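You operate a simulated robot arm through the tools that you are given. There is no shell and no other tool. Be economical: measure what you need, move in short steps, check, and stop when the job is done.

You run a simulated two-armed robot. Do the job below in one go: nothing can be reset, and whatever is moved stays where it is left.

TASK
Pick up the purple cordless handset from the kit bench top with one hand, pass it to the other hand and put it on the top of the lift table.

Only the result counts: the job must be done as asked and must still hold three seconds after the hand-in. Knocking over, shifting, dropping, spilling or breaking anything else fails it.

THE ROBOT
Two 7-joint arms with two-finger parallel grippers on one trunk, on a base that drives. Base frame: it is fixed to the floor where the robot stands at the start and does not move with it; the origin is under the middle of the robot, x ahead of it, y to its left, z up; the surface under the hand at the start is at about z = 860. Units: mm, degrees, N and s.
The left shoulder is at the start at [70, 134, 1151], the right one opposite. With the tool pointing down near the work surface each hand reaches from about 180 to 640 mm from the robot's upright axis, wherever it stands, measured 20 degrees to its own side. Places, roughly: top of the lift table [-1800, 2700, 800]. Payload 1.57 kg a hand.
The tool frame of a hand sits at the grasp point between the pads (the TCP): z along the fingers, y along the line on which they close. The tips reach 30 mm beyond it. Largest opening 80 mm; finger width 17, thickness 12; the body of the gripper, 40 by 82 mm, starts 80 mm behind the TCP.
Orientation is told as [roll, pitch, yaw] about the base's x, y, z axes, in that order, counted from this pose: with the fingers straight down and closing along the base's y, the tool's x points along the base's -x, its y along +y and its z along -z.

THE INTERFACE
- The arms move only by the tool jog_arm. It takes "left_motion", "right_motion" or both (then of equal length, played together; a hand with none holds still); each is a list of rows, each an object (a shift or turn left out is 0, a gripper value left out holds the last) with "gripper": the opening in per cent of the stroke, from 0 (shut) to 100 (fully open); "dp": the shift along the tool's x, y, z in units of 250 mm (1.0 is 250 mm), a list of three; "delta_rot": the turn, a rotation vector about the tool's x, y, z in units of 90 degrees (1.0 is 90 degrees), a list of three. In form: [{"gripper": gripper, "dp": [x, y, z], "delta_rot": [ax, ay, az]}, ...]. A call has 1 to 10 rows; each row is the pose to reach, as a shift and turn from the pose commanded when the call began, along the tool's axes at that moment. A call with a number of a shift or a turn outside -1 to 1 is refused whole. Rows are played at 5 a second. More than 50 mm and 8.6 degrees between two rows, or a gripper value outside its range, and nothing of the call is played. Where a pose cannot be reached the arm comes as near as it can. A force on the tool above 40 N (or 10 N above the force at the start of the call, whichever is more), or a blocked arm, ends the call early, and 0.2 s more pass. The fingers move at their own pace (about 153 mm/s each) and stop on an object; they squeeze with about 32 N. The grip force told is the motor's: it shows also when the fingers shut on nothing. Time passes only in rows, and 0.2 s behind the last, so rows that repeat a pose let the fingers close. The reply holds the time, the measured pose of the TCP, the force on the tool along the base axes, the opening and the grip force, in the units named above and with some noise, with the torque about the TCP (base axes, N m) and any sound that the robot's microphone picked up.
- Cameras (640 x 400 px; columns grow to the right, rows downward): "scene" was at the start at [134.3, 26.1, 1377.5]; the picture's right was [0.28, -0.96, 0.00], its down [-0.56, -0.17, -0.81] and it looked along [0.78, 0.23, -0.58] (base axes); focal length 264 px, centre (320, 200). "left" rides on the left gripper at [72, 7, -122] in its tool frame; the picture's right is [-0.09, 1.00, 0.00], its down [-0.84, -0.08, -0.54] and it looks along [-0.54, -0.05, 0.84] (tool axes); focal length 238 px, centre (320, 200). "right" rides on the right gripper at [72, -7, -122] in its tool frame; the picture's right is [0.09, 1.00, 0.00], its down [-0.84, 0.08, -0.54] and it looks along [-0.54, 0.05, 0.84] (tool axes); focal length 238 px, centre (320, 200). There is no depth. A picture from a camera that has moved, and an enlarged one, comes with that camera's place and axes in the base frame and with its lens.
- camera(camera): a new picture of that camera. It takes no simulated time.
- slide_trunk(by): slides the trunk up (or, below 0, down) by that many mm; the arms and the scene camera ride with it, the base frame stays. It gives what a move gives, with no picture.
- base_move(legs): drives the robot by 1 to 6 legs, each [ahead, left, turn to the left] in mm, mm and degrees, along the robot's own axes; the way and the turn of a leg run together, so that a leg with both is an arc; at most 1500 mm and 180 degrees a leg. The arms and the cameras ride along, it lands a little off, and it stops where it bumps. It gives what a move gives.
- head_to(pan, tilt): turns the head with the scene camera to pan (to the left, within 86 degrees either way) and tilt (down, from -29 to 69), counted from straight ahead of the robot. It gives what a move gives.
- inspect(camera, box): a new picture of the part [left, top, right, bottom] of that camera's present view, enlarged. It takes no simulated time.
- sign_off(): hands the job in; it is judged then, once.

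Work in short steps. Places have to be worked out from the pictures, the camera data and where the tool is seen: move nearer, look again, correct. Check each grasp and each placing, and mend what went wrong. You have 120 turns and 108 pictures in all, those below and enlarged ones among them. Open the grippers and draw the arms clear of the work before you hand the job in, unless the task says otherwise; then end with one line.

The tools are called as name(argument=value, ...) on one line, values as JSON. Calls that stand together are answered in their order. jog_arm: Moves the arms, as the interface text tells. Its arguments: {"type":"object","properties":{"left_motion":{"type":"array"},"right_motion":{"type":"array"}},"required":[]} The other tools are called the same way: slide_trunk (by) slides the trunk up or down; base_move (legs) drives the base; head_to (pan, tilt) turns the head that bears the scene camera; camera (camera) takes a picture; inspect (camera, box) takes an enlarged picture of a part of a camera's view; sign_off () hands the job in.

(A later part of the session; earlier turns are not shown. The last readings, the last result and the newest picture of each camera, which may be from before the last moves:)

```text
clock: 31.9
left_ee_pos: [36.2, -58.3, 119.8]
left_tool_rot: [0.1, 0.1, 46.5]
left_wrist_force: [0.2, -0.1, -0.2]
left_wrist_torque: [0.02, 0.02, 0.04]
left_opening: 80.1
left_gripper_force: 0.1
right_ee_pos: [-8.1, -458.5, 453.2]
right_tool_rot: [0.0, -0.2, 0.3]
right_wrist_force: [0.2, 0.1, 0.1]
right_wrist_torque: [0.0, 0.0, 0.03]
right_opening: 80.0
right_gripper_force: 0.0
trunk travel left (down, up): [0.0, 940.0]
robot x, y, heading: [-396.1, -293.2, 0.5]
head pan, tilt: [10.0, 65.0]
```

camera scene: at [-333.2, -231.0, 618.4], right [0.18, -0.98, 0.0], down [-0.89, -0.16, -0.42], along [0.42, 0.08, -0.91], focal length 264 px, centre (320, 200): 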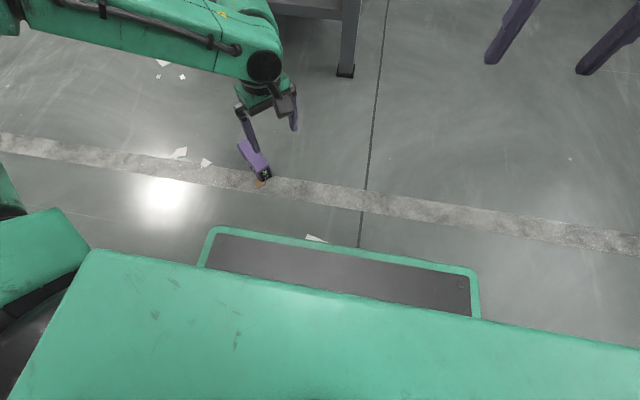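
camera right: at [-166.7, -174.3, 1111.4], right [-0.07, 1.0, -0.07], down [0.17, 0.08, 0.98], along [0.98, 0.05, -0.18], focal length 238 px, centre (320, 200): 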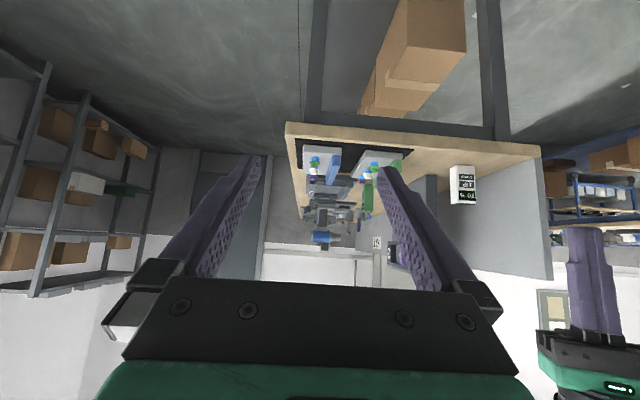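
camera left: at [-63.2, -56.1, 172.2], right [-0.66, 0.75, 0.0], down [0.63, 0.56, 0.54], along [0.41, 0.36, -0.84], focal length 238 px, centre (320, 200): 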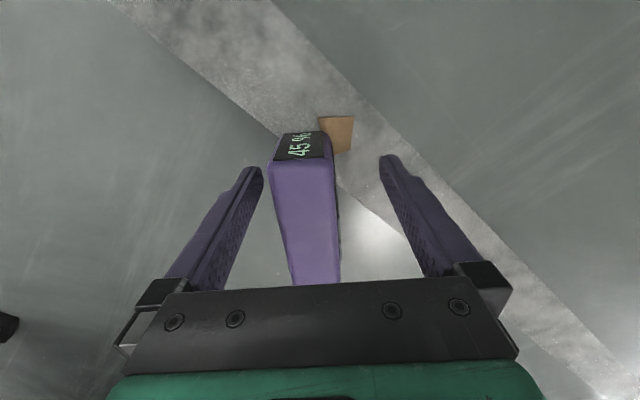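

I'll re-centre over the target and then descend.

jog_arm(left_motion=[{"gripper": 100, "dp": [-0.015, 0.12, 0]}, {"dp": [-0.033, 0.23, 0]}, {"dp": [-0.033, 0.23, 0.0]}, {"dp": [-0.033, 0.23, 0.12]}, {"dp": [-0.033, 0.23, 0.24]}, {"dp": [-0.033, 0.23, 0.328]}, {"dp": [-0.033, 0.23, 0.328]}])

camera(camera="left")

```text
clock: 33.5
left_ee_pos: [1.0, -12.7, 36.7]
left_tool_rot: [-0.2, 0.0, 46.6]
left_wrist_force: [-0.1, 0.3, 0.3]
left_wrist_torque: [0.0, -0.01, -0.02]
left_opening: 80.0
left_gripper_force: 0.1
right_ee_pos: [-7.9, -460.0, 453.2]
right_tool_rot: [0.0, -0.2, 0.4]
right_wrist_force: [0.2, 0.3, 0.4]
right_wrist_torque: [-0.02, 0.03, 0.0]
right_opening: 79.8
right_gripper_force: 0.1
trunk travel left (down, up): [0.0, 940.0]
robot x, y, heading: [-396.2, -293.0, 0.4]
head pan, tilt: [10.0, 65.0]
```

```text
72 pictures are left
camera left: at [-53.2, -59.5, 157.9], right [-0.66, 0.75, 0.0], down [0.63, 0.56, 0.54], along [0.41, 0.36, -0.84], focal length 238 px, centre (320, 200)
```

left: 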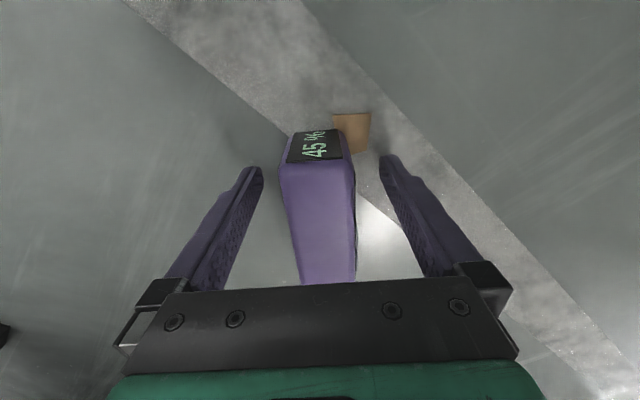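

The box sits between the fingers, 24 mm from its top end. I'll close the gripper.

jog_arm(left_motion=[{"gripper": 0}, {"gripper": 0}, {"gripper": 0}, {"gripper": 0}])

camera(camera="left")

```text
clock: 34.5
left_ee_pos: [2.1, -12.7, 36.0]
left_tool_rot: [0.0, 0.0, 46.6]
left_wrist_force: [1.0, -0.9, 0.1]
left_wrist_torque: [0.0, 0.02, -0.06]
left_opening: 37.4
left_gripper_force: 32.1
right_ee_pos: [-7.7, -459.4, 452.4]
right_tool_rot: [0.0, -0.2, 0.5]
right_wrist_force: [-0.2, -1.1, -0.2]
right_wrist_torque: [0.0, -0.02, -0.01]
right_opening: 80.0
right_gripper_force: 0.0
trunk travel left (down, up): [0.0, 940.0]
robot x, y, heading: [-398.9, -294.2, 0.3]
head pan, tilt: [10.0, 65.0]
```

```text
71 pictures are left
camera left: at [-53.3, -59.5, 158.1], right [-0.66, 0.75, 0.0], down [0.63, 0.56, 0.54], along [0.41, 0.36, -0.84], focal length 238 px, centre (320, 200)
```

left: 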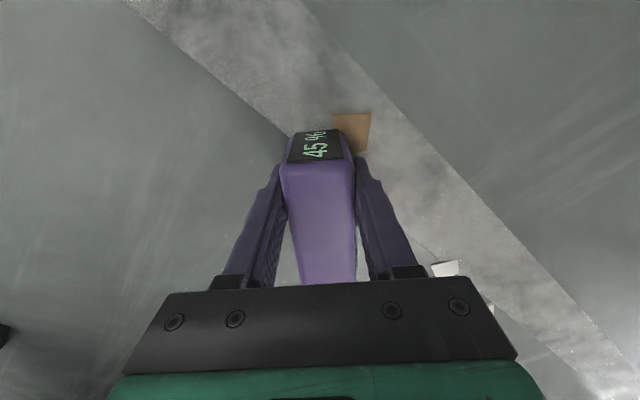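

The grip holds at 37.4 mm. I'll lift gently by arm and check.

jog_arm(left_motion=[{"gripper": 0, "dp": [0, 0, -0.04]}, {"dp": [0, 0, -0.1]}, {"dp": [0, 0, -0.18]}, {"dp": [0, 0, -0.28]}, {"dp": [0, 0, -0.36]}, {"dp": [0, 0, -0.42]}, {"dp": [0, 0, -0.42]}])

slide_trunk(by=300)

camera(camera="left")

```text
clock: 36.0
left_ee_pos: [-0.0, -13.3, 142.3]
left_tool_rot: [0.0, -0.1, 46.7]
left_wrist_force: [-0.5, -0.1, -3.0]
left_wrist_torque: [-0.06, 0.08, 0.0]
left_opening: 37.7
left_gripper_force: 31.8
right_ee_pos: [-7.8, -459.7, 453.5]
right_tool_rot: [0.0, -0.1, 0.4]
right_wrist_force: [-0.1, 0.0, 0.2]
right_wrist_torque: [-0.02, -0.02, 0.03]
right_opening: 80.3
right_gripper_force: 0.0
trunk travel left (down, up): [0.0, 940.0]
robot x, y, heading: [-397.4, -298.1, 0.2]
head pan, tilt: [10.0, 65.0]
```

```text
clock: 39.0
left_ee_pos: [0.2, -14.0, 441.6]
left_tool_rot: [0.0, 0.0, 46.7]
left_wrist_force: [-0.2, 0.1, -2.8]
left_wrist_torque: [-0.07, 0.07, 0.0]
left_opening: 37.8
left_gripper_force: 32.2
right_ee_pos: [-8.1, -460.1, 753.4]
right_tool_rot: [0.0, -0.2, 0.5]
right_wrist_force: [-0.7, 0.1, 0.4]
right_wrist_torque: [0.03, 0.02, -0.01]
right_opening: 80.0
right_gripper_force: 0.0
trunk travel left (down, up): [-300.0, 640.0]
robot x, y, heading: [-401.2, -294.0, 0.4]
head pan, tilt: [10.0, 65.0]
```

```text
70 pictures are left
camera left: at [-55.1, -61.0, 563.6], right [-0.66, 0.75, 0.0], down [0.63, 0.56, 0.54], along [0.41, 0.36, -0.84], focal length 238 px, centre (320, 200)
```

left: 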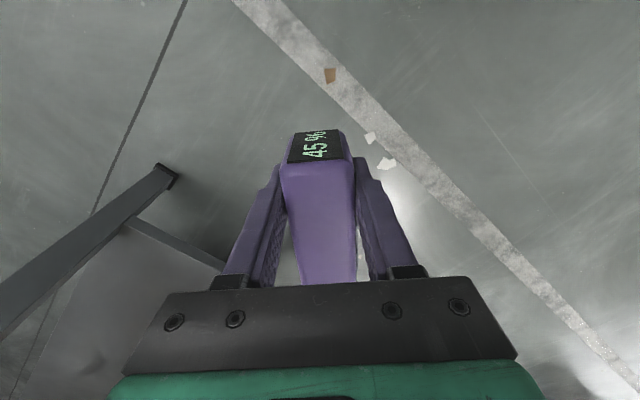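

The handset is held firmly. Next comes the handover pose: I'll move the left hand forward and towards the middle in small steps, watching for the reach limit.

jog_arm(left_motion=[{"gripper": 0, "dp": [0.004, -0.09, -0.04]}, {"dp": [0.008, -0.18, -0.08]}, {"dp": [0.012, -0.27, -0.12]}, {"dp": [0.014, -0.36, -0.16]}, {"dp": [0.016, -0.44, -0.18]}, {"dp": [0.016, -0.44, -0.18]}])

```text
clock: 40.5
left_ee_pos: [77.1, -94.5, 488.4]
left_tool_rot: [0.0, 0.0, 46.6]
left_wrist_force: [0.1, -0.1, -1.7]
left_wrist_torque: [-0.03, 0.07, 0.03]
left_opening: 37.7
left_gripper_force: 31.5
right_ee_pos: [-8.1, -458.3, 753.6]
right_tool_rot: [0.0, -0.3, 0.4]
right_wrist_force: [0.0, 0.1, 0.7]
right_wrist_torque: [-0.02, -0.02, -0.02]
right_opening: 80.2
right_gripper_force: 0.1
trunk travel left (down, up): [-300.0, 640.0]
robot x, y, heading: [-396.4, -293.4, 0.4]
head pan, tilt: [10.0, 65.0]
```

That was clean, so I'll take another small step in the same direction.

jog_arm(left_motion=[{"gripper": 0, "dp": [0, -0.08, 0]}, {"dp": [0, -0.15, 0]}, {"dp": [0, -0.22, 0]}, {"dp": [0, -0.22, 0]}])

```text
clock: 41.5
left_ee_pos: [115.2, -128.6, 487.6]
left_tool_rot: [-0.2, 0.0, 46.7]
left_wrist_force: [-0.6, -0.2, -1.9]
left_wrist_torque: [-0.07, 0.05, -0.01]
left_opening: 37.6
left_gripper_force: 32.2
left hand out of reach, approached as far as the arm can: row 3, 4
right_ee_pos: [-9.1, -459.3, 752.9]
right_tool_rot: [0.0, -0.2, 0.5]
right_wrist_force: [-0.7, -0.3, -0.3]
right_wrist_torque: [0.01, 0.0, -0.01]
right_opening: 80.2
right_gripper_force: 0.0
trunk travel left (down, up): [-300.0, 640.0]
robot x, y, heading: [-397.3, -291.4, 0.3]
head pan, tilt: [10.0, 65.0]
```

The left hand is at its limit but steady, holding the handset at [115, −129, 488]. Now I'll turn the right hand towards a horizontal pose, roll 90 and yaw −43, so it points along the box axis from its top end. This is the first half, with some lowering.

jog_arm(right_motion=[{"gripper": 100, "dp": [0, 0, 0.1], "delta_rot": [-0.079, -0.0313, 0.0313]}, {"dp": [0, 0, 0.2], "delta_rot": [-0.158, -0.0627, 0.0627]}, {"dp": [0, 0, 0.3], "delta_rot": [-0.237, -0.094, 0.094]}, {"dp": [0, 0, 0.4], "delta_rot": [-0.316, -0.1253, 0.1253]}, {"dp": [0, 0, 0.5], "delta_rot": [-0.395, -0.1567, 0.1567]}, {"dp": [0, 0, 0.6], "delta_rot": [-0.474, -0.188, 0.188]}, {"dp": [0, 0, 0.6], "delta_rot": [-0.474, -0.188, 0.188]}])

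```text
clock: 43.0
left_ee_pos: [115.2, -129.8, 487.4]
left_tool_rot: [0.0, 0.0, 46.6]
left_wrist_force: [0.7, -0.1, -2.1]
left_wrist_torque: [-0.03, 0.1, 0.0]
left_opening: 37.6
left_gripper_force: 32.0
right_ee_pos: [-8.4, -458.5, 603.0]
right_tool_rot: [45.1, -9.3, -21.3]
right_wrist_force: [-0.3, -0.3, -1.1]
right_wrist_torque: [0.04, 0.0, 0.02]
right_opening: 80.0
right_gripper_force: 0.0
trunk travel left (down, up): [-300.0, 640.0]
robot x, y, heading: [-396.3, -291.8, 0.1]
head pan, tilt: [10.0, 65.0]
```

The first half worked. I'll finish the rotation in place.

jog_arm(right_motion=[{"gripper": 100, "delta_rot": [-0.079, -0.0313, 0.0313]}, {"delta_rot": [-0.158, -0.0627, 0.0627]}, {"delta_rot": [-0.237, -0.094, 0.094]}, {"delta_rot": [-0.316, -0.1253, 0.1253]}, {"delta_rot": [-0.395, -0.1567, 0.1567]}, {"delta_rot": [-0.474, -0.188, 0.188]}, {"delta_rot": [-0.474, -0.188, 0.188]}])

camera(camera="scene")

```text
clock: 44.6
left_ee_pos: [113.6, -130.2, 487.8]
left_tool_rot: [0.0, 0.0, 46.7]
left_wrist_force: [0.3, 0.5, -2.1]
left_wrist_torque: [-0.08, 0.07, 0.02]
left_opening: 38.0
left_gripper_force: 31.7
right_ee_pos: [-32.1, -485.5, 641.4]
right_tool_rot: [90.1, 0.0, -42.9]
right_wrist_force: [-0.4, -0.9, 0.2]
right_wrist_torque: [-0.01, -0.02, -0.03]
right_opening: 80.2
right_gripper_force: 0.0
right hand out of reach, approached as far as the arm can: row 5, 6, 7
trunk travel left (down, up): [-300.0, 640.0]
robot x, y, heading: [-398.4, -294.5, 0.5]
head pan, tilt: [10.0, 65.0]
```

```text
69 pictures are left
camera scene: at [-287.0, -281.4, 913.4], right [0.18, -0.98, 0.0], down [-0.89, -0.16, -0.42], along [0.42, 0.08, -0.91], focal length 264 px, centre (320, 200)
```

scene: 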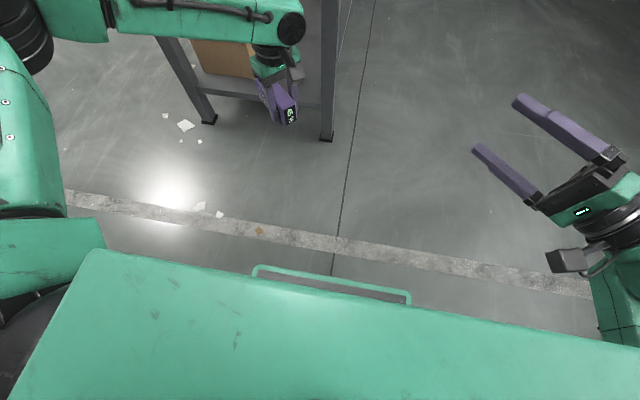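

The right hand now has the wanted orientation. I'll move it halfway towards a standoff behind the handset's top end and see where it lands.

jog_arm(right_motion=[{"gripper": 100, "dp": [0.07, -0.12, 0.05]}, {"dp": [0.14, -0.24, 0.1]}, {"dp": [0.21, -0.36, 0.15]}, {"dp": [0.28, -0.48, 0.2]}, {"dp": [0.35, -0.6, 0.25]}, {"dp": [0.35, -0.6, 0.25]}])

camera(camera="scene")

```text
clock: 46.0
left_ee_pos: [114.8, -129.3, 487.7]
left_tool_rot: [-0.1, -0.1, 46.7]
left_wrist_force: [0.0, -0.3, -2.3]
left_wrist_torque: [-0.1, 0.08, 0.01]
left_opening: 37.8
left_gripper_force: 31.9
right_ee_pos: [-45.0, -468.9, 644.7]
right_tool_rot: [89.8, -0.1, -42.7]
right_wrist_force: [-0.9, -0.4, -0.3]
right_wrist_torque: [-0.02, -0.02, 0.0]
right_opening: 79.8
right_gripper_force: 0.1
right hand out of reach, approached as far as the arm can: row 1, 2, 3, 4, 5, 6
trunk travel left (down, up): [-300.0, 640.0]
robot x, y, heading: [-393.1, -293.7, 0.5]
head pan, tilt: [10.0, 65.0]
```

```text
68 pictures are left
camera scene: at [-287.0, -281.5, 913.4], right [0.18, -0.98, 0.0], down [-0.89, -0.16, -0.42], along [0.42, 0.08, -0.91], focal length 264 px, centre (320, 200)
```

scene: 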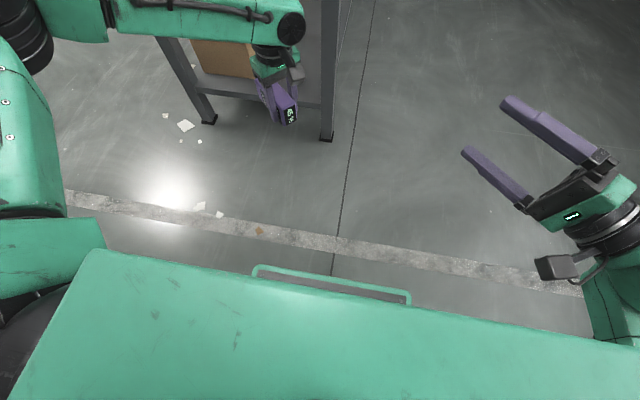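

The horizontal pose can't go lower or further inward, but around 45° of roll was easy. I'll use a slanted handover instead, with the right hand at roll 50 and the left hand tilted by 40° to match. I'll bring the right hand to roll 50 first.

jog_arm(right_motion=[{"gripper": 100, "delta_rot": [0.09, 0, 0]}, {"delta_rot": [0.18, 0, 0]}, {"delta_rot": [0.27, 0, 0]}, {"delta_rot": [0.36, 0, 0]}, {"delta_rot": [0.444, 0, 0]}, {"delta_rot": [0.444, 0, 0]}])

```text
clock: 47.5
left_ee_pos: [113.0, -129.5, 488.2]
left_tool_rot: [-0.1, 0.0, 46.6]
left_wrist_force: [-0.2, 0.3, -2.1]
left_wrist_torque: [-0.08, 0.07, -0.01]
left_opening: 37.7
left_gripper_force: 31.7
right_ee_pos: [-41.0, -473.1, 648.4]
right_tool_rot: [50.1, -0.1, -42.9]
right_wrist_force: [-1.0, -0.9, 0.6]
right_wrist_torque: [0.01, -0.01, 0.0]
right_opening: 80.2
right_gripper_force: 0.0
trunk travel left (down, up): [-300.0, 640.0]
robot x, y, heading: [-396.7, -294.1, 0.1]
head pan, tilt: [10.0, 65.0]
```

Roll 50 works. Next I'll slowly tilt the left hand by 40° so the handset's top rises towards the right hand, and draw it inward along the axis.

jog_arm(left_motion=[{"gripper": 0, "dp": [0.04, 0, 0], "delta_rot": [0, 0.055, 0]}, {"dp": [0.08, 0, 0], "delta_rot": [0, 0.11, 0]}, {"dp": [0.12, 0, 0], "delta_rot": [0, 0.165, 0]}, {"dp": [0.16, 0, 0], "delta_rot": [0, 0.22, 0]}, {"dp": [0.2, 0, 0], "delta_rot": [0, 0.275, 0]}, {"dp": [0.24, 0, 0], "delta_rot": [0, 0.33, 0]}, {"dp": [0.28, 0, 0], "delta_rot": [0, 0.385, 0]}, {"dp": [0.28, 0, 0], "delta_rot": [0, 0.444, 0]}, {"dp": [0.28, 0, 0], "delta_rot": [0, 0.444, 0]}])

camera(camera="scene")

```text
clock: 49.5
left_ee_pos: [34.6, -165.8, 506.1]
left_tool_rot: [-0.2, 40.1, 46.7]
left_wrist_force: [-0.2, 0.7, -3.1]
left_wrist_torque: [-0.05, 0.03, 0.01]
left_opening: 37.7
left_gripper_force: 32.2
left hand out of reach, approached as far as the arm can: row 2, 3, 4, 5, 6, 7, 8, 9
right_ee_pos: [-41.2, -472.4, 649.6]
right_tool_rot: [50.2, -0.1, -42.9]
right_wrist_force: [-0.7, -0.8, -0.4]
right_wrist_torque: [0.02, 0.03, -0.03]
right_opening: 80.0
right_gripper_force: 0.0
trunk travel left (down, up): [-300.0, 640.0]
robot x, y, heading: [-399.6, -295.9, 0.4]
head pan, tilt: [10.0, 65.0]
```

```text
67 pictures are left
camera scene: at [-287.1, -281.5, 913.4], right [0.18, -0.98, 0.0], down [-0.89, -0.16, -0.42], along [0.42, 0.08, -0.91], focal length 264 px, centre (320, 200)
```

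scene: 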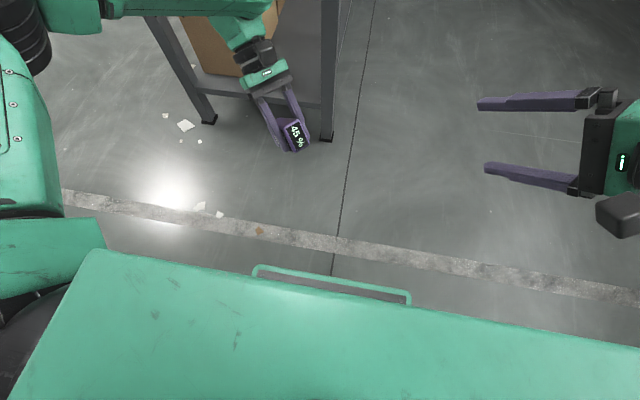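

The left pose is exact: the handset is held at [35, −166, 506] with its axis rising at 40° towards the right hand. I'll bring the right hand to a standoff in line with it.

jog_arm(right_motion=[{"gripper": 100, "dp": [0.1, 0.04, 0.11]}, {"dp": [0.2, 0.08, 0.22]}, {"dp": [0.3, 0.12, 0.33]}, {"dp": [0.41, 0.155, 0.44]}, {"dp": [0.51, 0.19, 0.55]}, {"dp": [0.616, 0.23, 0.668]}, {"dp": [0.616, 0.23, 0.668]}])

camera(camera="scene")

camera(camera="right")

```text
clock: 51.0
left_ee_pos: [35.4, -165.7, 507.0]
left_tool_rot: [-0.2, 39.8, 46.6]
left_wrist_force: [-0.6, 1.1, -1.1]
left_wrist_torque: [-0.02, 0.06, 0.01]
left_opening: 37.9
left_gripper_force: 31.7
right_ee_pos: [-42.0, -246.3, 584.8]
right_tool_rot: [50.3, -0.2, -43.1]
right_wrist_force: [0.8, 0.4, -0.3]
right_wrist_torque: [-0.02, -0.01, 0.02]
right_opening: 80.0
right_gripper_force: 0.0
trunk travel left (down, up): [-300.0, 640.0]
robot x, y, heading: [-395.0, -297.7, 0.4]
head pan, tilt: [10.0, 65.0]
```

```text
66 pictures are left
camera scene: at [-287.1, -281.5, 913.4], right [0.18, -0.98, 0.0], down [-0.89, -0.16, -0.42], along [0.42, 0.08, -0.91], focal length 264 px, centre (320, 200)
```

scene: 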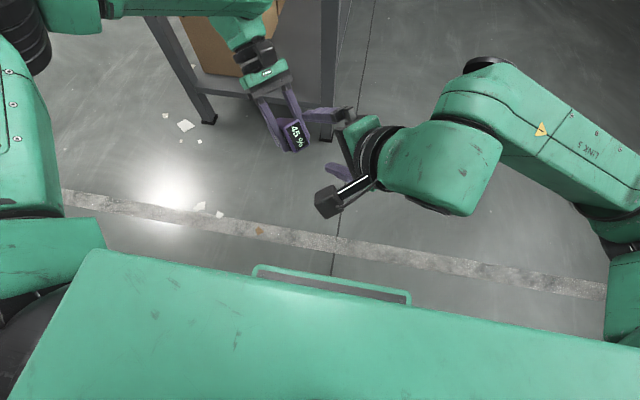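

```text
65 pictures are left
camera right: at [-161.4, -269.5, 659.6], right [0.37, 0.53, 0.76], down [0.36, -0.84, 0.41], along [0.86, 0.13, -0.5], focal length 238 px, centre (320, 200)
```

right: 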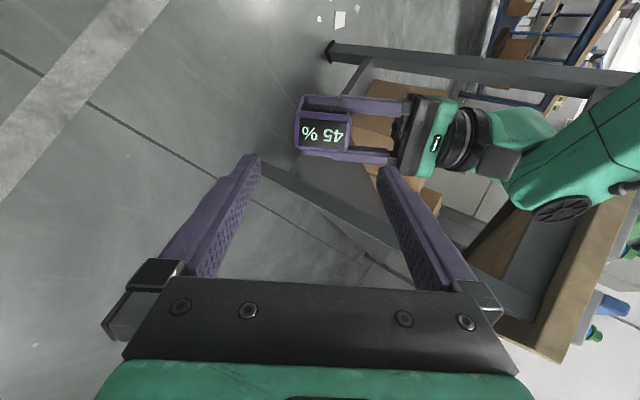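

The right hand is in line with the box. I'll enlarge the view to measure the alignment.

inspect(camera="right", box=[270, 70, 430, 190])

```text
3.33 times, centred on (350, 130) of right
camera zoom: at [-161.4, -269.5, 659.6], right [0.37, 0.53, 0.76], down [0.36, -0.84, 0.41], along [0.86, 0.13, -0.5], focal length 794 px, centre (220, 433)
```

zoom: 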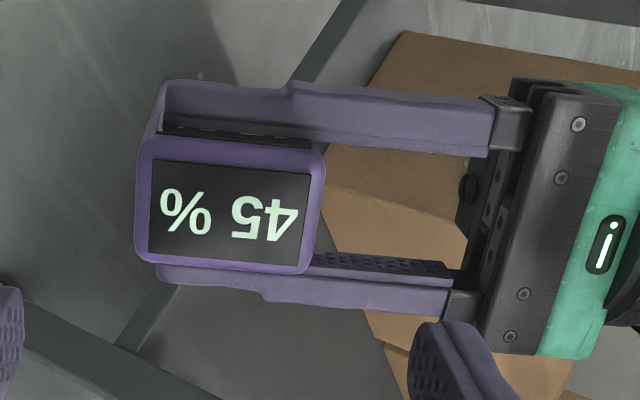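

The box is aligned, with offsets of about +3 mm in tool y and +3 mm in tool x. I'll correct those and advance 80 mm.

jog_arm(right_motion=[{"gripper": 100, "dp": [0.012, 0.011, 0.05]}, {"dp": [0.012, 0.011, 0.16]}, {"dp": [0.012, 0.011, 0.26]}, {"dp": [0.012, 0.011, 0.32]}, {"dp": [0.012, 0.011, 0.32]}])

camera(camera="right")

camera(camera="left")

```text
clock: 52.2
left_ee_pos: [34.6, -166.5, 505.8]
left_tool_rot: [-0.1, 39.9, 46.7]
left_wrist_force: [0.1, -0.5, -2.4]
left_wrist_torque: [-0.07, 0.06, -0.01]
left_opening: 37.6
left_gripper_force: 32.1
right_ee_pos: [-1.8, -198.2, 538.7]
right_tool_rot: [50.2, -0.1, -42.9]
right_wrist_force: [-0.9, 0.0, 0.1]
right_wrist_torque: [0.01, -0.01, -0.01]
right_opening: 79.9
right_gripper_force: 0.1
trunk travel left (down, up): [-300.0, 640.0]
robot x, y, heading: [-395.3, -294.0, 0.4]
head pan, tilt: [10.0, 65.0]
```

```text
63 pictures are left
camera right: at [-121.1, -220.5, 613.1], right [0.37, 0.53, 0.76], down [0.36, -0.84, 0.41], along [0.86, 0.13, -0.5], focal length 238 px, centre (320, 200)
```

right: 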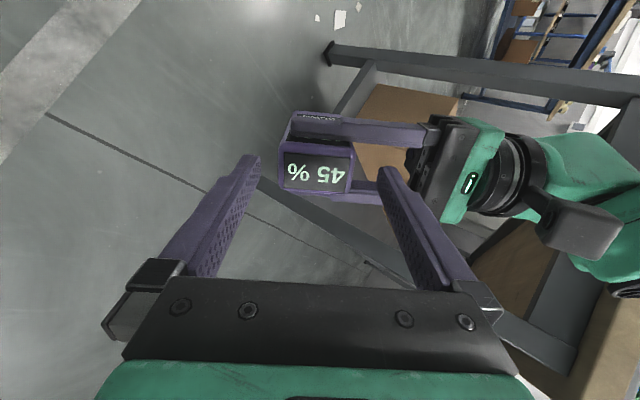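

```text
62 pictures are left
camera left: at [44.9, -144.5, 645.4], right [-0.68, 0.73, -0.06], down [0.74, 0.67, -0.12], along [-0.05, -0.13, -0.99], focal length 238 px, centre (320, 200)
```

left: 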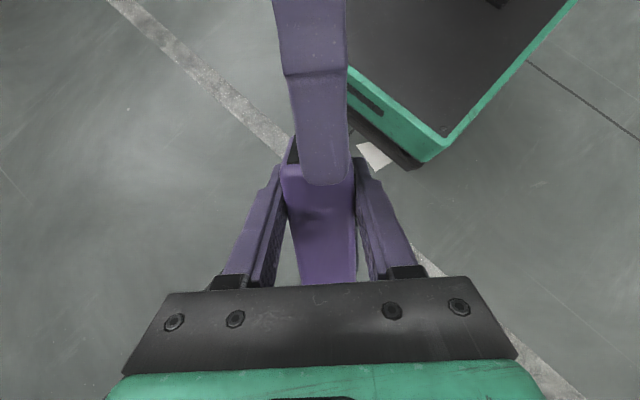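

The upper right finger is centred between the left fingers, with clear space all round. I'll advance the last 30 mm and close the right gripper.

jog_arm(right_motion=[{"gripper": 100, "dp": [0, 0, 0.06]}, {"dp": [0, 0, 0.12]}, {"dp": [0, 0, 0.12]}, {"gripper": 0, "dp": [0, 0, 0.12]}, {"gripper": 0, "dp": [0, 0, 0.12]}, {"gripper": 0, "dp": [0, 0, 0.12]}, {"gripper": 0, "dp": [0, 0, 0.12]}])

camera(camera="right")

camera(camera="left")

```text
clock: 53.9
left_ee_pos: [34.3, -166.0, 507.0]
left_tool_rot: [-0.3, 39.7, 46.6]
left_wrist_force: [1.3, 4.4, 8.6]
left_wrist_torque: [0.0, 0.08, -0.09]
left_opening: 37.4
left_gripper_force: 32.4
right_ee_pos: [12.6, -181.0, 517.9]
right_tool_rot: [50.0, -0.1, -43.0]
right_wrist_force: [-1.9, -5.1, -8.4]
right_wrist_torque: [-0.22, 0.2, 0.05]
right_opening: 55.6
right_gripper_force: 32.0
trunk travel left (down, up): [-300.0, 640.0]
robot x, y, heading: [-398.3, -290.7, 0.2]
head pan, tilt: [10.0, 65.0]
```

```text
61 pictures are left
camera right: at [-106.3, -203.3, 592.1], right [0.37, 0.53, 0.76], down [0.36, -0.84, 0.41], along [0.86, 0.13, -0.5], focal length 238 px, centre (320, 200)
```

right: 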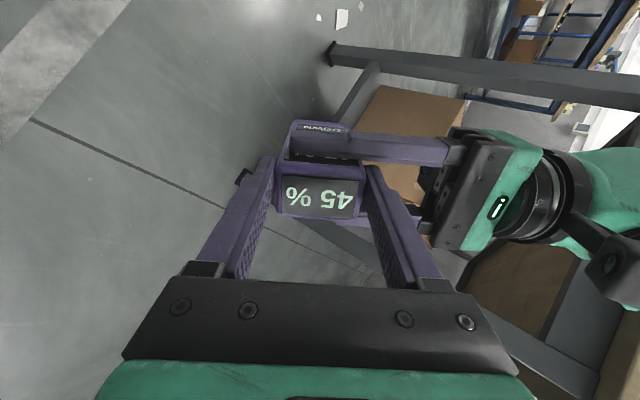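

```text
60 pictures are left
camera left: at [45.1, -144.4, 645.8], right [-0.68, 0.73, -0.06], down [0.74, 0.67, -0.12], along [-0.05, -0.13, -0.99], focal length 238 px, centre (320, 200)
```

left: 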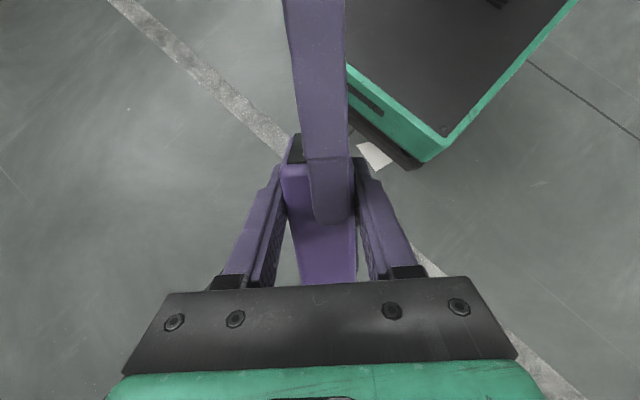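

Both hands hold the handset: right opening 55.6, left 37.4. I'll release the left hand while holding still.

jog_arm(left_motion=[{"gripper": 60}, {"gripper": 100}, {"gripper": 100}, {"gripper": 100}], right_motion=[{"gripper": 0}, {"gripper": 0}, {"gripper": 0}, {"gripper": 0}])

camera(camera="left")

```text
clock: 54.9
left_ee_pos: [35.1, -165.4, 506.5]
left_tool_rot: [0.0, 39.9, 46.5]
left_wrist_force: [-0.5, 0.7, 0.4]
left_wrist_torque: [0.03, 0.0, -0.04]
left_opening: 80.1
left_gripper_force: 0.1
right_ee_pos: [12.5, -181.4, 518.0]
right_tool_rot: [50.1, -0.2, -42.9]
right_wrist_force: [-0.7, 0.2, -1.6]
right_wrist_torque: [-0.06, 0.09, -0.02]
right_opening: 55.6
right_gripper_force: 32.1
trunk travel left (down, up): [-300.0, 640.0]
robot x, y, heading: [-397.3, -297.4, 0.5]
head pan, tilt: [10.0, 65.0]
```

```text
59 pictures are left
camera left: at [44.9, -144.5, 645.4], right [-0.68, 0.73, -0.06], down [0.74, 0.67, -0.12], along [-0.05, -0.13, -0.99], focal length 238 px, centre (320, 200)
```

left: 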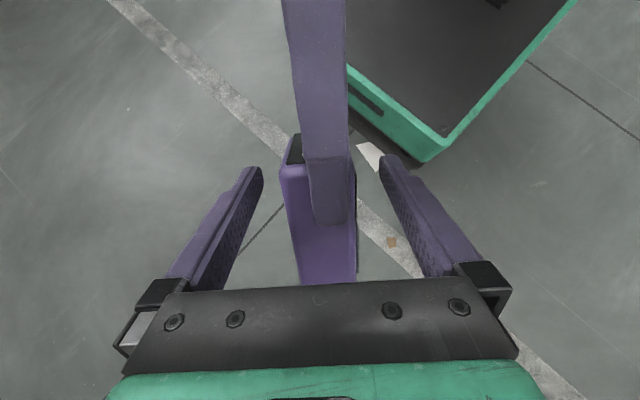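

The right hand holds the handset alone. I'll withdraw the left hand along its own axis.

jog_arm(left_motion=[{"gripper": 100, "dp": [0, 0, -0.12]}, {"dp": [0, 0, -0.24]}, {"dp": [0, 0, -0.36]}, {"dp": [0, 0, -0.48]}, {"dp": [0, 0, -0.48]}])

camera(camera="scene")

```text
clock: 56.0
left_ee_pos: [78.1, -107.2, 598.2]
left_tool_rot: [-0.1, 40.0, 46.6]
left_wrist_force: [0.4, 0.0, -0.1]
left_wrist_torque: [0.01, -0.03, -0.03]
left_opening: 80.0
left_gripper_force: 0.1
left hand out of reach, approached as far as the arm can: row 3, 4, 5
right_ee_pos: [13.5, -180.1, 518.0]
right_tool_rot: [50.1, -0.1, -42.9]
right_wrist_force: [0.2, -0.4, -2.5]
right_wrist_torque: [-0.09, 0.11, 0.01]
right_opening: 55.7
right_gripper_force: 32.0
trunk travel left (down, up): [-300.0, 640.0]
robot x, y, heading: [-398.3, -295.0, 0.3]
head pan, tilt: [10.0, 65.0]
```

```text
58 pictures are left
camera scene: at [-287.0, -281.5, 913.4], right [0.18, -0.98, 0.0], down [-0.89, -0.16, -0.42], along [0.42, 0.08, -0.91], focal length 264 px, centre (320, 200)
```

scene: 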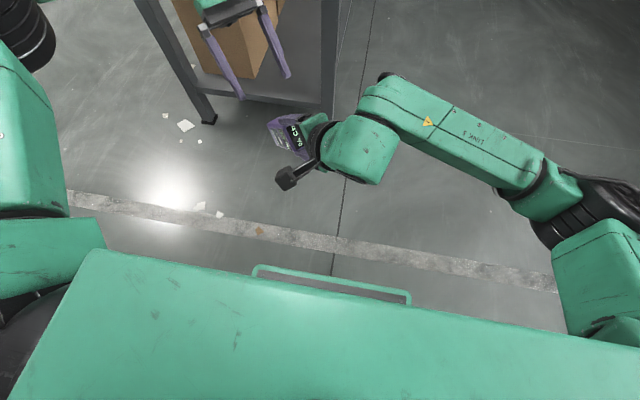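

The left hand is clear. I'll bring it back upright and leftward, and carry the handset with the right hand to the right side.

jog_arm(left_motion=[{"gripper": 100, "dp": [-0.05, 0.06, -0.04], "delta_rot": [0, -0.07, 0]}, {"dp": [-0.1, 0.12, -0.08], "delta_rot": [0, -0.14, 0]}, {"dp": [-0.15, 0.18, -0.12], "delta_rot": [0, -0.21, 0]}, {"dp": [-0.2, 0.24, -0.16], "delta_rot": [0, -0.28, 0]}, {"dp": [-0.25, 0.3, -0.2], "delta_rot": [0, -0.35, 0]}, {"dp": [-0.27, 0.33, -0.22], "delta_rot": [0, -0.42, 0]}, {"dp": [-0.27, 0.33, -0.22], "delta_rot": [0, -0.444, 0]}, {"dp": [-0.27, 0.33, -0.22], "delta_rot": [0, -0.444, 0]}], right_motion=[{"gripper": 0, "dp": [-0.1, -0.05, -0.09]}, {"dp": [-0.2, -0.1, -0.18]}, {"dp": [-0.31, -0.15, -0.27]}, {"dp": [-0.41, -0.2, -0.36]}, {"dp": [-0.52, -0.25, -0.45]}, {"dp": [-0.62, -0.3, -0.54]}, {"dp": [-0.72, -0.34, -0.62]}, {"dp": [-0.72, -0.34, -0.62]}])

```text
clock: 57.9
left_ee_pos: [77.9, 11.7, 597.5]
left_tool_rot: [0.0, 0.0, 46.6]
left_wrist_force: [0.1, 0.5, 0.0]
left_wrist_torque: [-0.01, -0.01, -0.01]
left_opening: 80.2
left_gripper_force: 0.1
right_ee_pos: [27.0, -427.3, 550.3]
right_tool_rot: [50.2, -0.1, -43.0]
right_wrist_force: [-0.3, 1.0, -2.0]
right_wrist_torque: [-0.08, 0.11, -0.04]
right_opening: 55.5
right_gripper_force: 32.1
trunk travel left (down, up): [-300.0, 640.0]
robot x, y, heading: [-398.6, -292.6, 0.7]
head pan, tilt: [10.0, 65.0]
```

Both moved cleanly. Now I'll straighten both hands, bringing the right to tool-down (handset upright) and the left to yaw 0.

jog_arm(left_motion=[{"gripper": 100, "delta_rot": [0, 0, 0.065]}, {"delta_rot": [0, 0, 0.13]}, {"delta_rot": [0, 0, 0.195]}, {"delta_rot": [0, 0, 0.26]}, {"delta_rot": [0, 0, 0.325]}, {"delta_rot": [0, 0, 0.39]}, {"delta_rot": [0, 0, 0.455]}, {"delta_rot": [0, 0, 0.518]}, {"delta_rot": [0, 0, 0.518]}, {"delta_rot": [0, 0, 0.518]}], right_motion=[{"gripper": 0, "dp": [-0.02, -0.01, -0.01], "delta_rot": [0.0587, 0.0231, -0.0495]}, {"dp": [-0.04, -0.02, -0.03], "delta_rot": [0.1175, 0.0462, -0.099]}, {"dp": [-0.06, -0.03, -0.04], "delta_rot": [0.1762, 0.0693, -0.1485]}, {"dp": [-0.08, -0.05, -0.06], "delta_rot": [0.235, 0.0924, -0.198]}, {"dp": [-0.1, -0.06, -0.08], "delta_rot": [0.2937, 0.1154, -0.2476]}, {"dp": [-0.11, -0.076, -0.09], "delta_rot": [0.3524, 0.1385, -0.2971]}, {"dp": [-0.11, -0.076, -0.09], "delta_rot": [0.4111, 0.1616, -0.3466]}, {"dp": [-0.11, -0.076, -0.09], "delta_rot": [0.4698, 0.1847, -0.3961]}, {"dp": [-0.11, -0.076, -0.09], "delta_rot": [0.5286, 0.2078, -0.4456]}, {"dp": [-0.11, -0.076, -0.09], "delta_rot": [0.5286, 0.2078, -0.4456]}])

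camera(camera="right")

head_to(pan=80, tilt=20)

camera(camera="scene")

```text
clock: 60.0
left_ee_pos: [77.5, 12.0, 596.8]
left_tool_rot: [0.0, 0.0, -0.1]
left_wrist_force: [-0.8, -1.1, -0.6]
left_wrist_torque: [0.0, -0.04, -0.01]
left_opening: 79.9
left_gripper_force: 0.1
right_ee_pos: [28.1, -472.5, 552.5]
right_tool_rot: [-0.1, -0.2, 0.1]
right_wrist_force: [0.6, -0.2, -2.2]
right_wrist_torque: [0.01, 0.03, 0.03]
right_opening: 55.5
right_gripper_force: 32.0
trunk travel left (down, up): [-300.0, 640.0]
robot x, y, heading: [-395.1, -295.5, 0.5]
head pan, tilt: [10.0, 65.0]
```

```text
57 pictures are left
camera right: at [-44.2, -478.5, 675.0], right [-0.09, 1.0, 0.0], down [0.83, 0.08, 0.54], along [0.54, 0.05, -0.84], focal length 238 px, centre (320, 200)
```

right: 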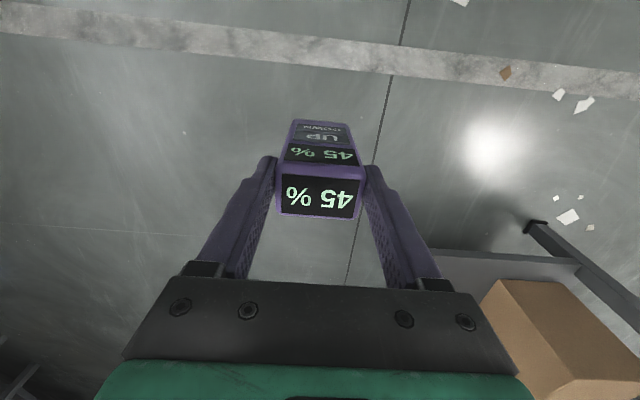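

```text
clock: 61.5
left_ee_pos: [78.2, 12.7, 597.2]
left_tool_rot: [-0.1, -0.1, -0.1]
left_wrist_force: [-0.6, 0.6, 0.8]
left_wrist_torque: [0.02, 0.0, -0.03]
left_opening: 80.0
left_gripper_force: 0.1
right_ee_pos: [28.6, -472.6, 551.4]
right_tool_rot: [0.2, -0.2, 0.0]
right_wrist_force: [0.8, 0.9, -1.8]
right_wrist_torque: [0.0, 0.0, 0.04]
right_opening: 55.5
right_gripper_force: 31.7
trunk travel left (down, up): [-300.0, 640.0]
robot x, y, heading: [-400.0, -295.0, 0.4]
head pan, tilt: [80.0, 20.0]
```

```text
56 pictures are left
camera scene: at [-331.1, -200.8, 977.1], right [0.99, -0.17, 0.0], down [-0.06, -0.34, -0.94], along [0.16, 0.93, -0.34], focal length 264 px, centre (320, 200)
```

scene: 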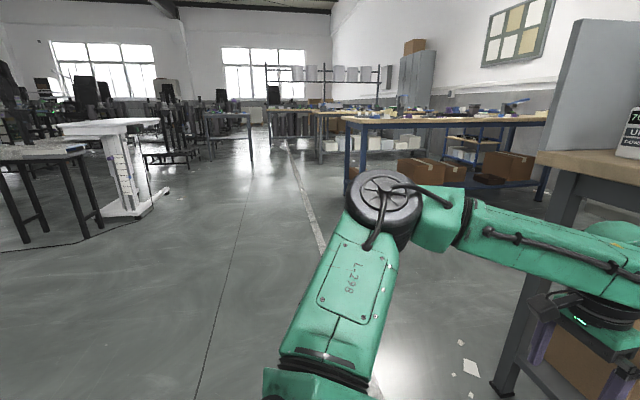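

The handset is upright in the right hand, and the white lift table is visible to the left-front. I'll enlarge it and raise the trunk for travel.

slide_trunk(by=300)

inspect(camera="scene", box=[0, 80, 260, 240])

```text
clock: 64.5
left_ee_pos: [77.3, 12.1, 898.1]
left_tool_rot: [0.0, 0.0, 0.0]
left_wrist_force: [-0.9, 0.2, 0.1]
left_wrist_torque: [-0.03, 0.03, -0.01]
left_opening: 79.9
left_gripper_force: 0.1
right_ee_pos: [27.6, -471.9, 851.3]
right_tool_rot: [0.0, -0.2, 0.0]
right_wrist_force: [-0.4, 0.0, -2.1]
right_wrist_torque: [0.01, -0.02, 0.0]
right_opening: 55.7
right_gripper_force: 32.3
trunk travel left (down, up): [-600.0, 340.0]
robot x, y, heading: [-396.5, -291.7, 0.4]
head pan, tilt: [80.0, 20.0]
```

```text
2.46 times, centred on (130, 160) of scene
camera zoom: at [-330.9, -200.8, 1277.1], right [0.99, -0.17, 0.0], down [-0.06, -0.34, -0.94], along [0.16, 0.93, -0.34], focal length 650 px, centre (788, 298)
```

zoom: 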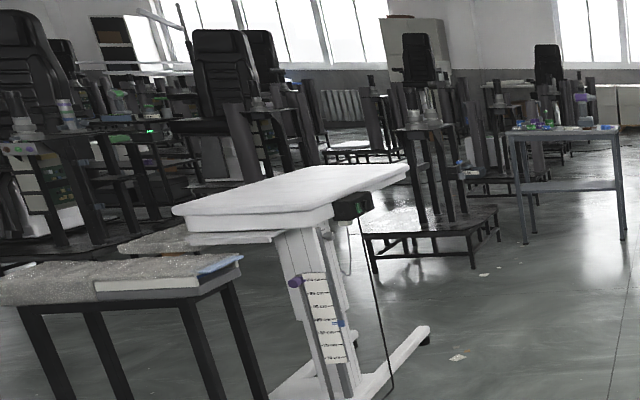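

The lift table stands around [-1800, 2700] with its side facing +x, and the corridor beside it is clear. I'll strafe left along the corridor at x≈−400, well off both benches, then look.

base_move(legs=[[0, 1400, 0], [0, 1400, 0]])

camera(camera="scene")

```text
clock: 78.2
left_ee_pos: [59.0, 2859.4, 898.0]
left_tool_rot: [0.0, -0.1, 0.1]
left_wrist_force: [-0.1, -0.4, 0.3]
left_wrist_torque: [0.03, 0.0, -0.02]
left_opening: 79.9
left_gripper_force: 0.1
right_ee_pos: [9.4, 2375.5, 850.7]
right_tool_rot: [0.0, -0.2, 0.1]
right_wrist_force: [-0.2, -0.2, -2.2]
right_wrist_torque: [-0.02, 0.03, 0.04]
right_opening: 55.3
right_gripper_force: 32.2
trunk travel left (down, up): [-600.0, 340.0]
robot x, y, heading: [-414.5, 2551.1, 0.3]
head pan, tilt: [80.0, 20.0]
```

```text
54 pictures are left
camera scene: at [-350.9, 2646.5, 1277.1], right [0.99, -0.17, 0.0], down [-0.06, -0.34, -0.94], along [0.16, 0.93, -0.34], focal length 264 px, centre (320, 200)
```

scene: 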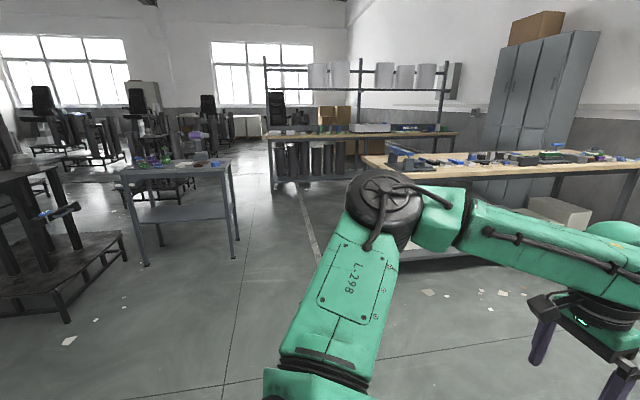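

I have clear space to turn. I'll turn 180° to face the lift table and look straight ahead.

base_move(legs=[[0, 0, 90], [0, 0, 90]])

head_to(pan=0, tilt=25)

camera(camera="scene")

```text
clock: 86.2
left_ee_pos: [-898.4, 2257.7, 896.5]
left_tool_rot: [-0.1, 0.0, 178.7]
left_wrist_force: [-0.4, 0.7, -0.8]
left_wrist_torque: [-0.02, -0.01, -0.02]
left_opening: 80.1
left_gripper_force: 0.0
right_ee_pos: [-837.0, 2741.9, 851.9]
right_tool_rot: [0.0, -0.2, 178.7]
right_wrist_force: [0.1, -0.1, -2.1]
right_wrist_torque: [-0.03, -0.03, 0.02]
right_opening: 55.2
right_gripper_force: 32.4
trunk travel left (down, up): [-600.0, 340.0]
robot x, y, heading: [-417.3, 2554.4, 179.3]
head pan, tilt: [80.0, 20.0]
```

```text
clock: 87.8
left_ee_pos: [-898.3, 2258.3, 896.6]
left_tool_rot: [0.1, 0.0, 178.7]
left_wrist_force: [0.7, 0.1, -0.5]
left_wrist_torque: [-0.01, -0.01, 0.0]
left_opening: 79.9
left_gripper_force: 0.1
right_ee_pos: [-837.6, 2742.3, 851.2]
right_tool_rot: [0.0, -0.1, 178.7]
right_wrist_force: [0.7, 0.5, -1.6]
right_wrist_torque: [0.0, -0.02, 0.03]
right_opening: 55.7
right_gripper_force: 32.4
trunk travel left (down, up): [-600.0, 340.0]
robot x, y, heading: [-418.3, 2554.5, 179.0]
head pan, tilt: [0.0, 25.0]
```

```text
53 pictures are left
camera scene: at [-559.5, 2556.7, 1269.0], right [0.02, 1.0, 0.0], down [0.42, -0.01, -0.91], along [-0.91, 0.01, -0.42], focal length 264 px, centre (320, 200)
```

scene: 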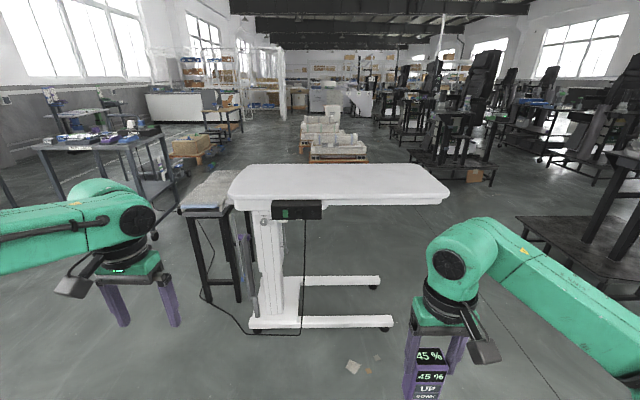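

The lift table top is empty and spans roughly x −1630 to −2070 and y 2180 to 3130 at z≈800. I'll raise the trunk so the handset clears it, then drive forward.

slide_trunk(by=170)

base_move(legs=[[700, 0, 0.7]])

head_to(pan=-5, tilt=40)

camera(camera="scene")

camera(camera="right")

```text
clock: 89.7
left_ee_pos: [-898.4, 2259.6, 1066.9]
left_tool_rot: [0.0, 0.0, 178.7]
left_wrist_force: [0.3, 0.3, 0.0]
left_wrist_torque: [0.0, -0.04, -0.02]
left_opening: 80.0
left_gripper_force: 0.1
right_ee_pos: [-837.2, 2741.8, 1020.8]
right_tool_rot: [0.0, -0.2, 178.7]
right_wrist_force: [-0.1, 0.6, -2.4]
right_wrist_torque: [0.01, 0.0, 0.01]
right_opening: 55.8
right_gripper_force: 31.8
trunk travel left (down, up): [-770.0, 170.0]
robot x, y, heading: [-416.2, 2552.8, 179.1]
head pan, tilt: [0.0, 25.0]
```

```text
clock: 93.6
left_ee_pos: [-1616.1, 2275.5, 1067.0]
left_tool_rot: [0.1, 0.0, 178.4]
left_wrist_force: [-0.2, 0.2, -0.4]
left_wrist_torque: [0.0, -0.01, 0.02]
left_opening: 80.0
left_gripper_force: 0.1
right_ee_pos: [-1550.3, 2757.4, 1020.8]
right_tool_rot: [0.0, -0.2, 178.3]
right_wrist_force: [0.3, 0.1, -1.2]
right_wrist_torque: [0.01, -0.02, 0.04]
right_opening: 55.8
right_gripper_force: 31.6
trunk travel left (down, up): [-770.0, 170.0]
robot x, y, heading: [-1133.0, 2566.8, 178.9]
head pan, tilt: [0.0, 25.0]
```

```text
clock: 94.4
left_ee_pos: [-1616.6, 2275.1, 1068.0]
left_tool_rot: [0.0, 0.0, 178.5]
left_wrist_force: [-0.1, -0.6, -0.2]
left_wrist_torque: [-0.02, 0.0, 0.03]
left_opening: 80.0
left_gripper_force: 0.0
right_ee_pos: [-1551.6, 2756.6, 1022.0]
right_tool_rot: [-0.1, -0.3, 178.4]
right_wrist_force: [0.5, 0.1, -1.1]
right_wrist_torque: [0.02, -0.03, 0.0]
right_opening: 55.6
right_gripper_force: 32.0
trunk travel left (down, up): [-770.0, 170.0]
robot x, y, heading: [-1131.7, 2563.8, 178.7]
head pan, tilt: [-5.0, 40.0]
```

```text
52 pictures are left
camera scene: at [-1267.9, 2578.4, 1415.7], right [0.11, 0.99, 0.0], down [0.64, -0.07, -0.77], along [-0.76, 0.08, -0.64], focal length 264 px, centre (320, 200)
```

scene: 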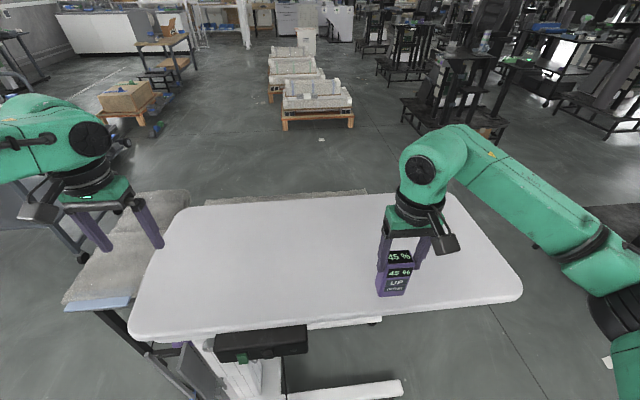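

```text
51 pictures are left
camera right: at [-1479.9, 2762.1, 1144.7], right [0.06, -1.0, 0.0], down [-0.84, -0.05, 0.54], along [-0.54, -0.04, -0.84], focal length 238 px, centre (320, 200)
```

right: 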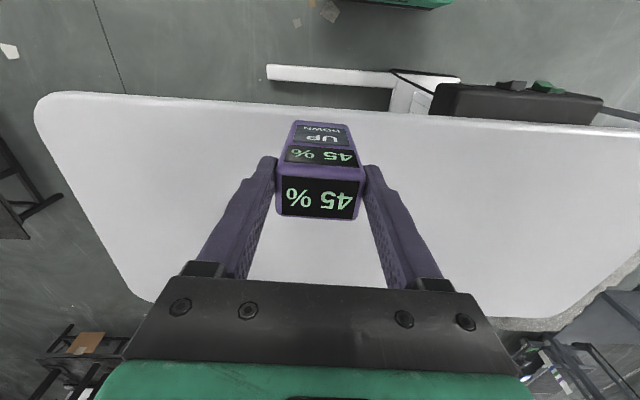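

The handset is over the table's front edge, at about x −1545. I'll drive 100 mm further, then extend the arm 50 mm so it sits well inside.

base_move(legs=[[100, 0, 0]])

jog_arm(right_motion=[{"gripper": 0, "dp": [-0.1, 0, 0.05]}, {"dp": [-0.2, 0, 0.1]}, {"dp": [-0.2, 0, 0.1]}])

camera(camera="scene")

camera(camera="right")

```text
clock: 95.5
left_ee_pos: [-1712.5, 2278.5, 1068.5]
left_tool_rot: [0.1, -0.1, 178.2]
left_wrist_force: [0.3, 0.7, -0.3]
left_wrist_torque: [0.04, -0.02, 0.04]
left_opening: 79.8
left_gripper_force: 0.0
right_ee_pos: [-1647.2, 2760.4, 1022.7]
right_tool_rot: [0.0, -0.4, 178.2]
right_wrist_force: [0.5, 0.4, -1.8]
right_wrist_torque: [0.03, 0.0, 0.02]
right_opening: 55.3
right_gripper_force: 32.2
trunk travel left (down, up): [-770.0, 170.0]
robot x, y, heading: [-1231.0, 2567.8, 178.5]
head pan, tilt: [-5.0, 40.0]
```

```text
clock: 96.3
left_ee_pos: [-1714.4, 2278.9, 1066.3]
left_tool_rot: [0.0, 0.0, 178.2]
left_wrist_force: [-0.4, -0.4, 0.5]
left_wrist_torque: [0.03, 0.01, 0.03]
left_opening: 79.9
left_gripper_force: 0.1
right_ee_pos: [-1699.1, 2761.4, 998.1]
right_tool_rot: [0.1, -0.2, 178.2]
right_wrist_force: [0.5, 0.7, -1.9]
right_wrist_torque: [-0.01, -0.04, -0.01]
right_opening: 55.4
right_gripper_force: 31.5
trunk travel left (down, up): [-770.0, 170.0]
robot x, y, heading: [-1230.8, 2570.6, 178.9]
head pan, tilt: [-5.0, 40.0]
```

```text
50 pictures are left
camera scene: at [-1364.9, 2581.3, 1415.6], right [0.11, 0.99, 0.0], down [0.64, -0.07, -0.77], along [-0.76, 0.09, -0.64], focal length 264 px, centre (320, 200)
```

scene: 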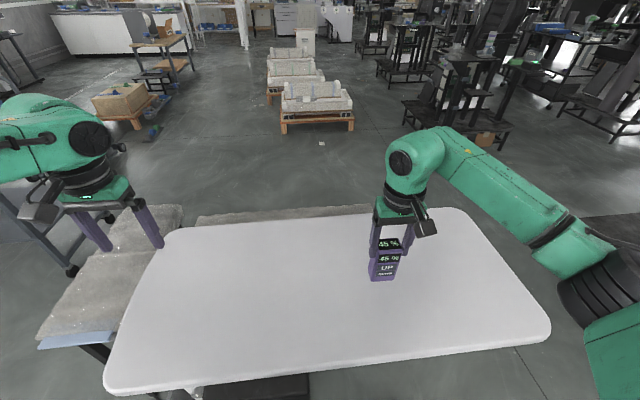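

```text
49 pictures are left
camera right: at [-1627.0, 2766.2, 1121.2], right [0.06, -1.0, 0.0], down [-0.84, -0.05, 0.55], along [-0.54, -0.03, -0.84], focal length 238 px, centre (320, 200)
```

right: 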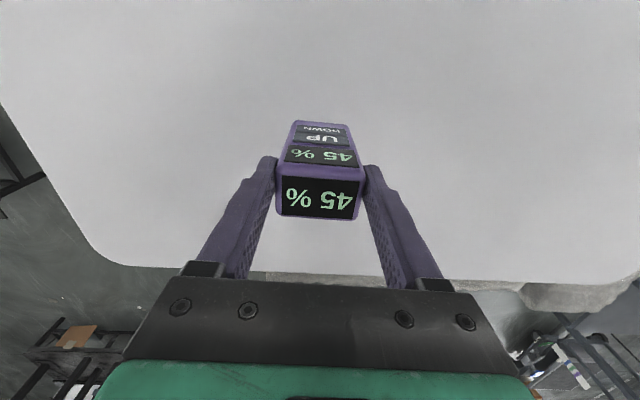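

The handset is about 150 mm inside the edge, and I estimate the table top at z 800–850. I'll descend in small steps, watching the force.

jog_arm(right_motion=[{"gripper": 0, "dp": [0, 0, 0.02]}, {"dp": [0, 0, 0.04]}, {"dp": [0, 0, 0.06]}, {"dp": [0, 0, 0.08]}, {"dp": [0, 0, 0.1]}, {"dp": [0, 0, 0.12]}, {"dp": [0, 0, 0.14]}, {"dp": [0, 0, 0.16]}])

inspect(camera="scene", box=[330, 220, 450, 310])

```text
clock: 98.1
left_ee_pos: [-1714.8, 2278.6, 1068.3]
left_tool_rot: [0.0, 0.0, 178.2]
left_wrist_force: [1.0, -0.3, -0.8]
left_wrist_torque: [-0.02, 0.0, -0.04]
left_opening: 80.1
left_gripper_force: 0.1
right_ee_pos: [-1698.9, 2761.4, 956.0]
right_tool_rot: [0.0, -0.1, 178.2]
right_wrist_force: [0.4, 1.0, -2.2]
right_wrist_torque: [-0.03, -0.03, 0.01]
right_opening: 55.6
right_gripper_force: 32.8
trunk travel left (down, up): [-770.0, 170.0]
robot x, y, heading: [-1230.5, 2564.4, 178.6]
head pan, tilt: [-5.0, 40.0]
```

```text
4.44 times, centred on (390, 265) of scene
camera zoom: at [-1364.8, 2581.2, 1415.7], right [0.11, 0.99, 0.0], down [0.64, -0.07, -0.77], along [-0.76, 0.09, -0.64], focal length 1174 px, centre (9, -89)
```

zoom: 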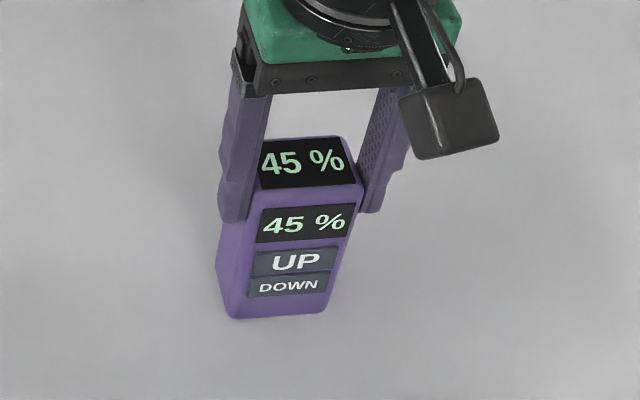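

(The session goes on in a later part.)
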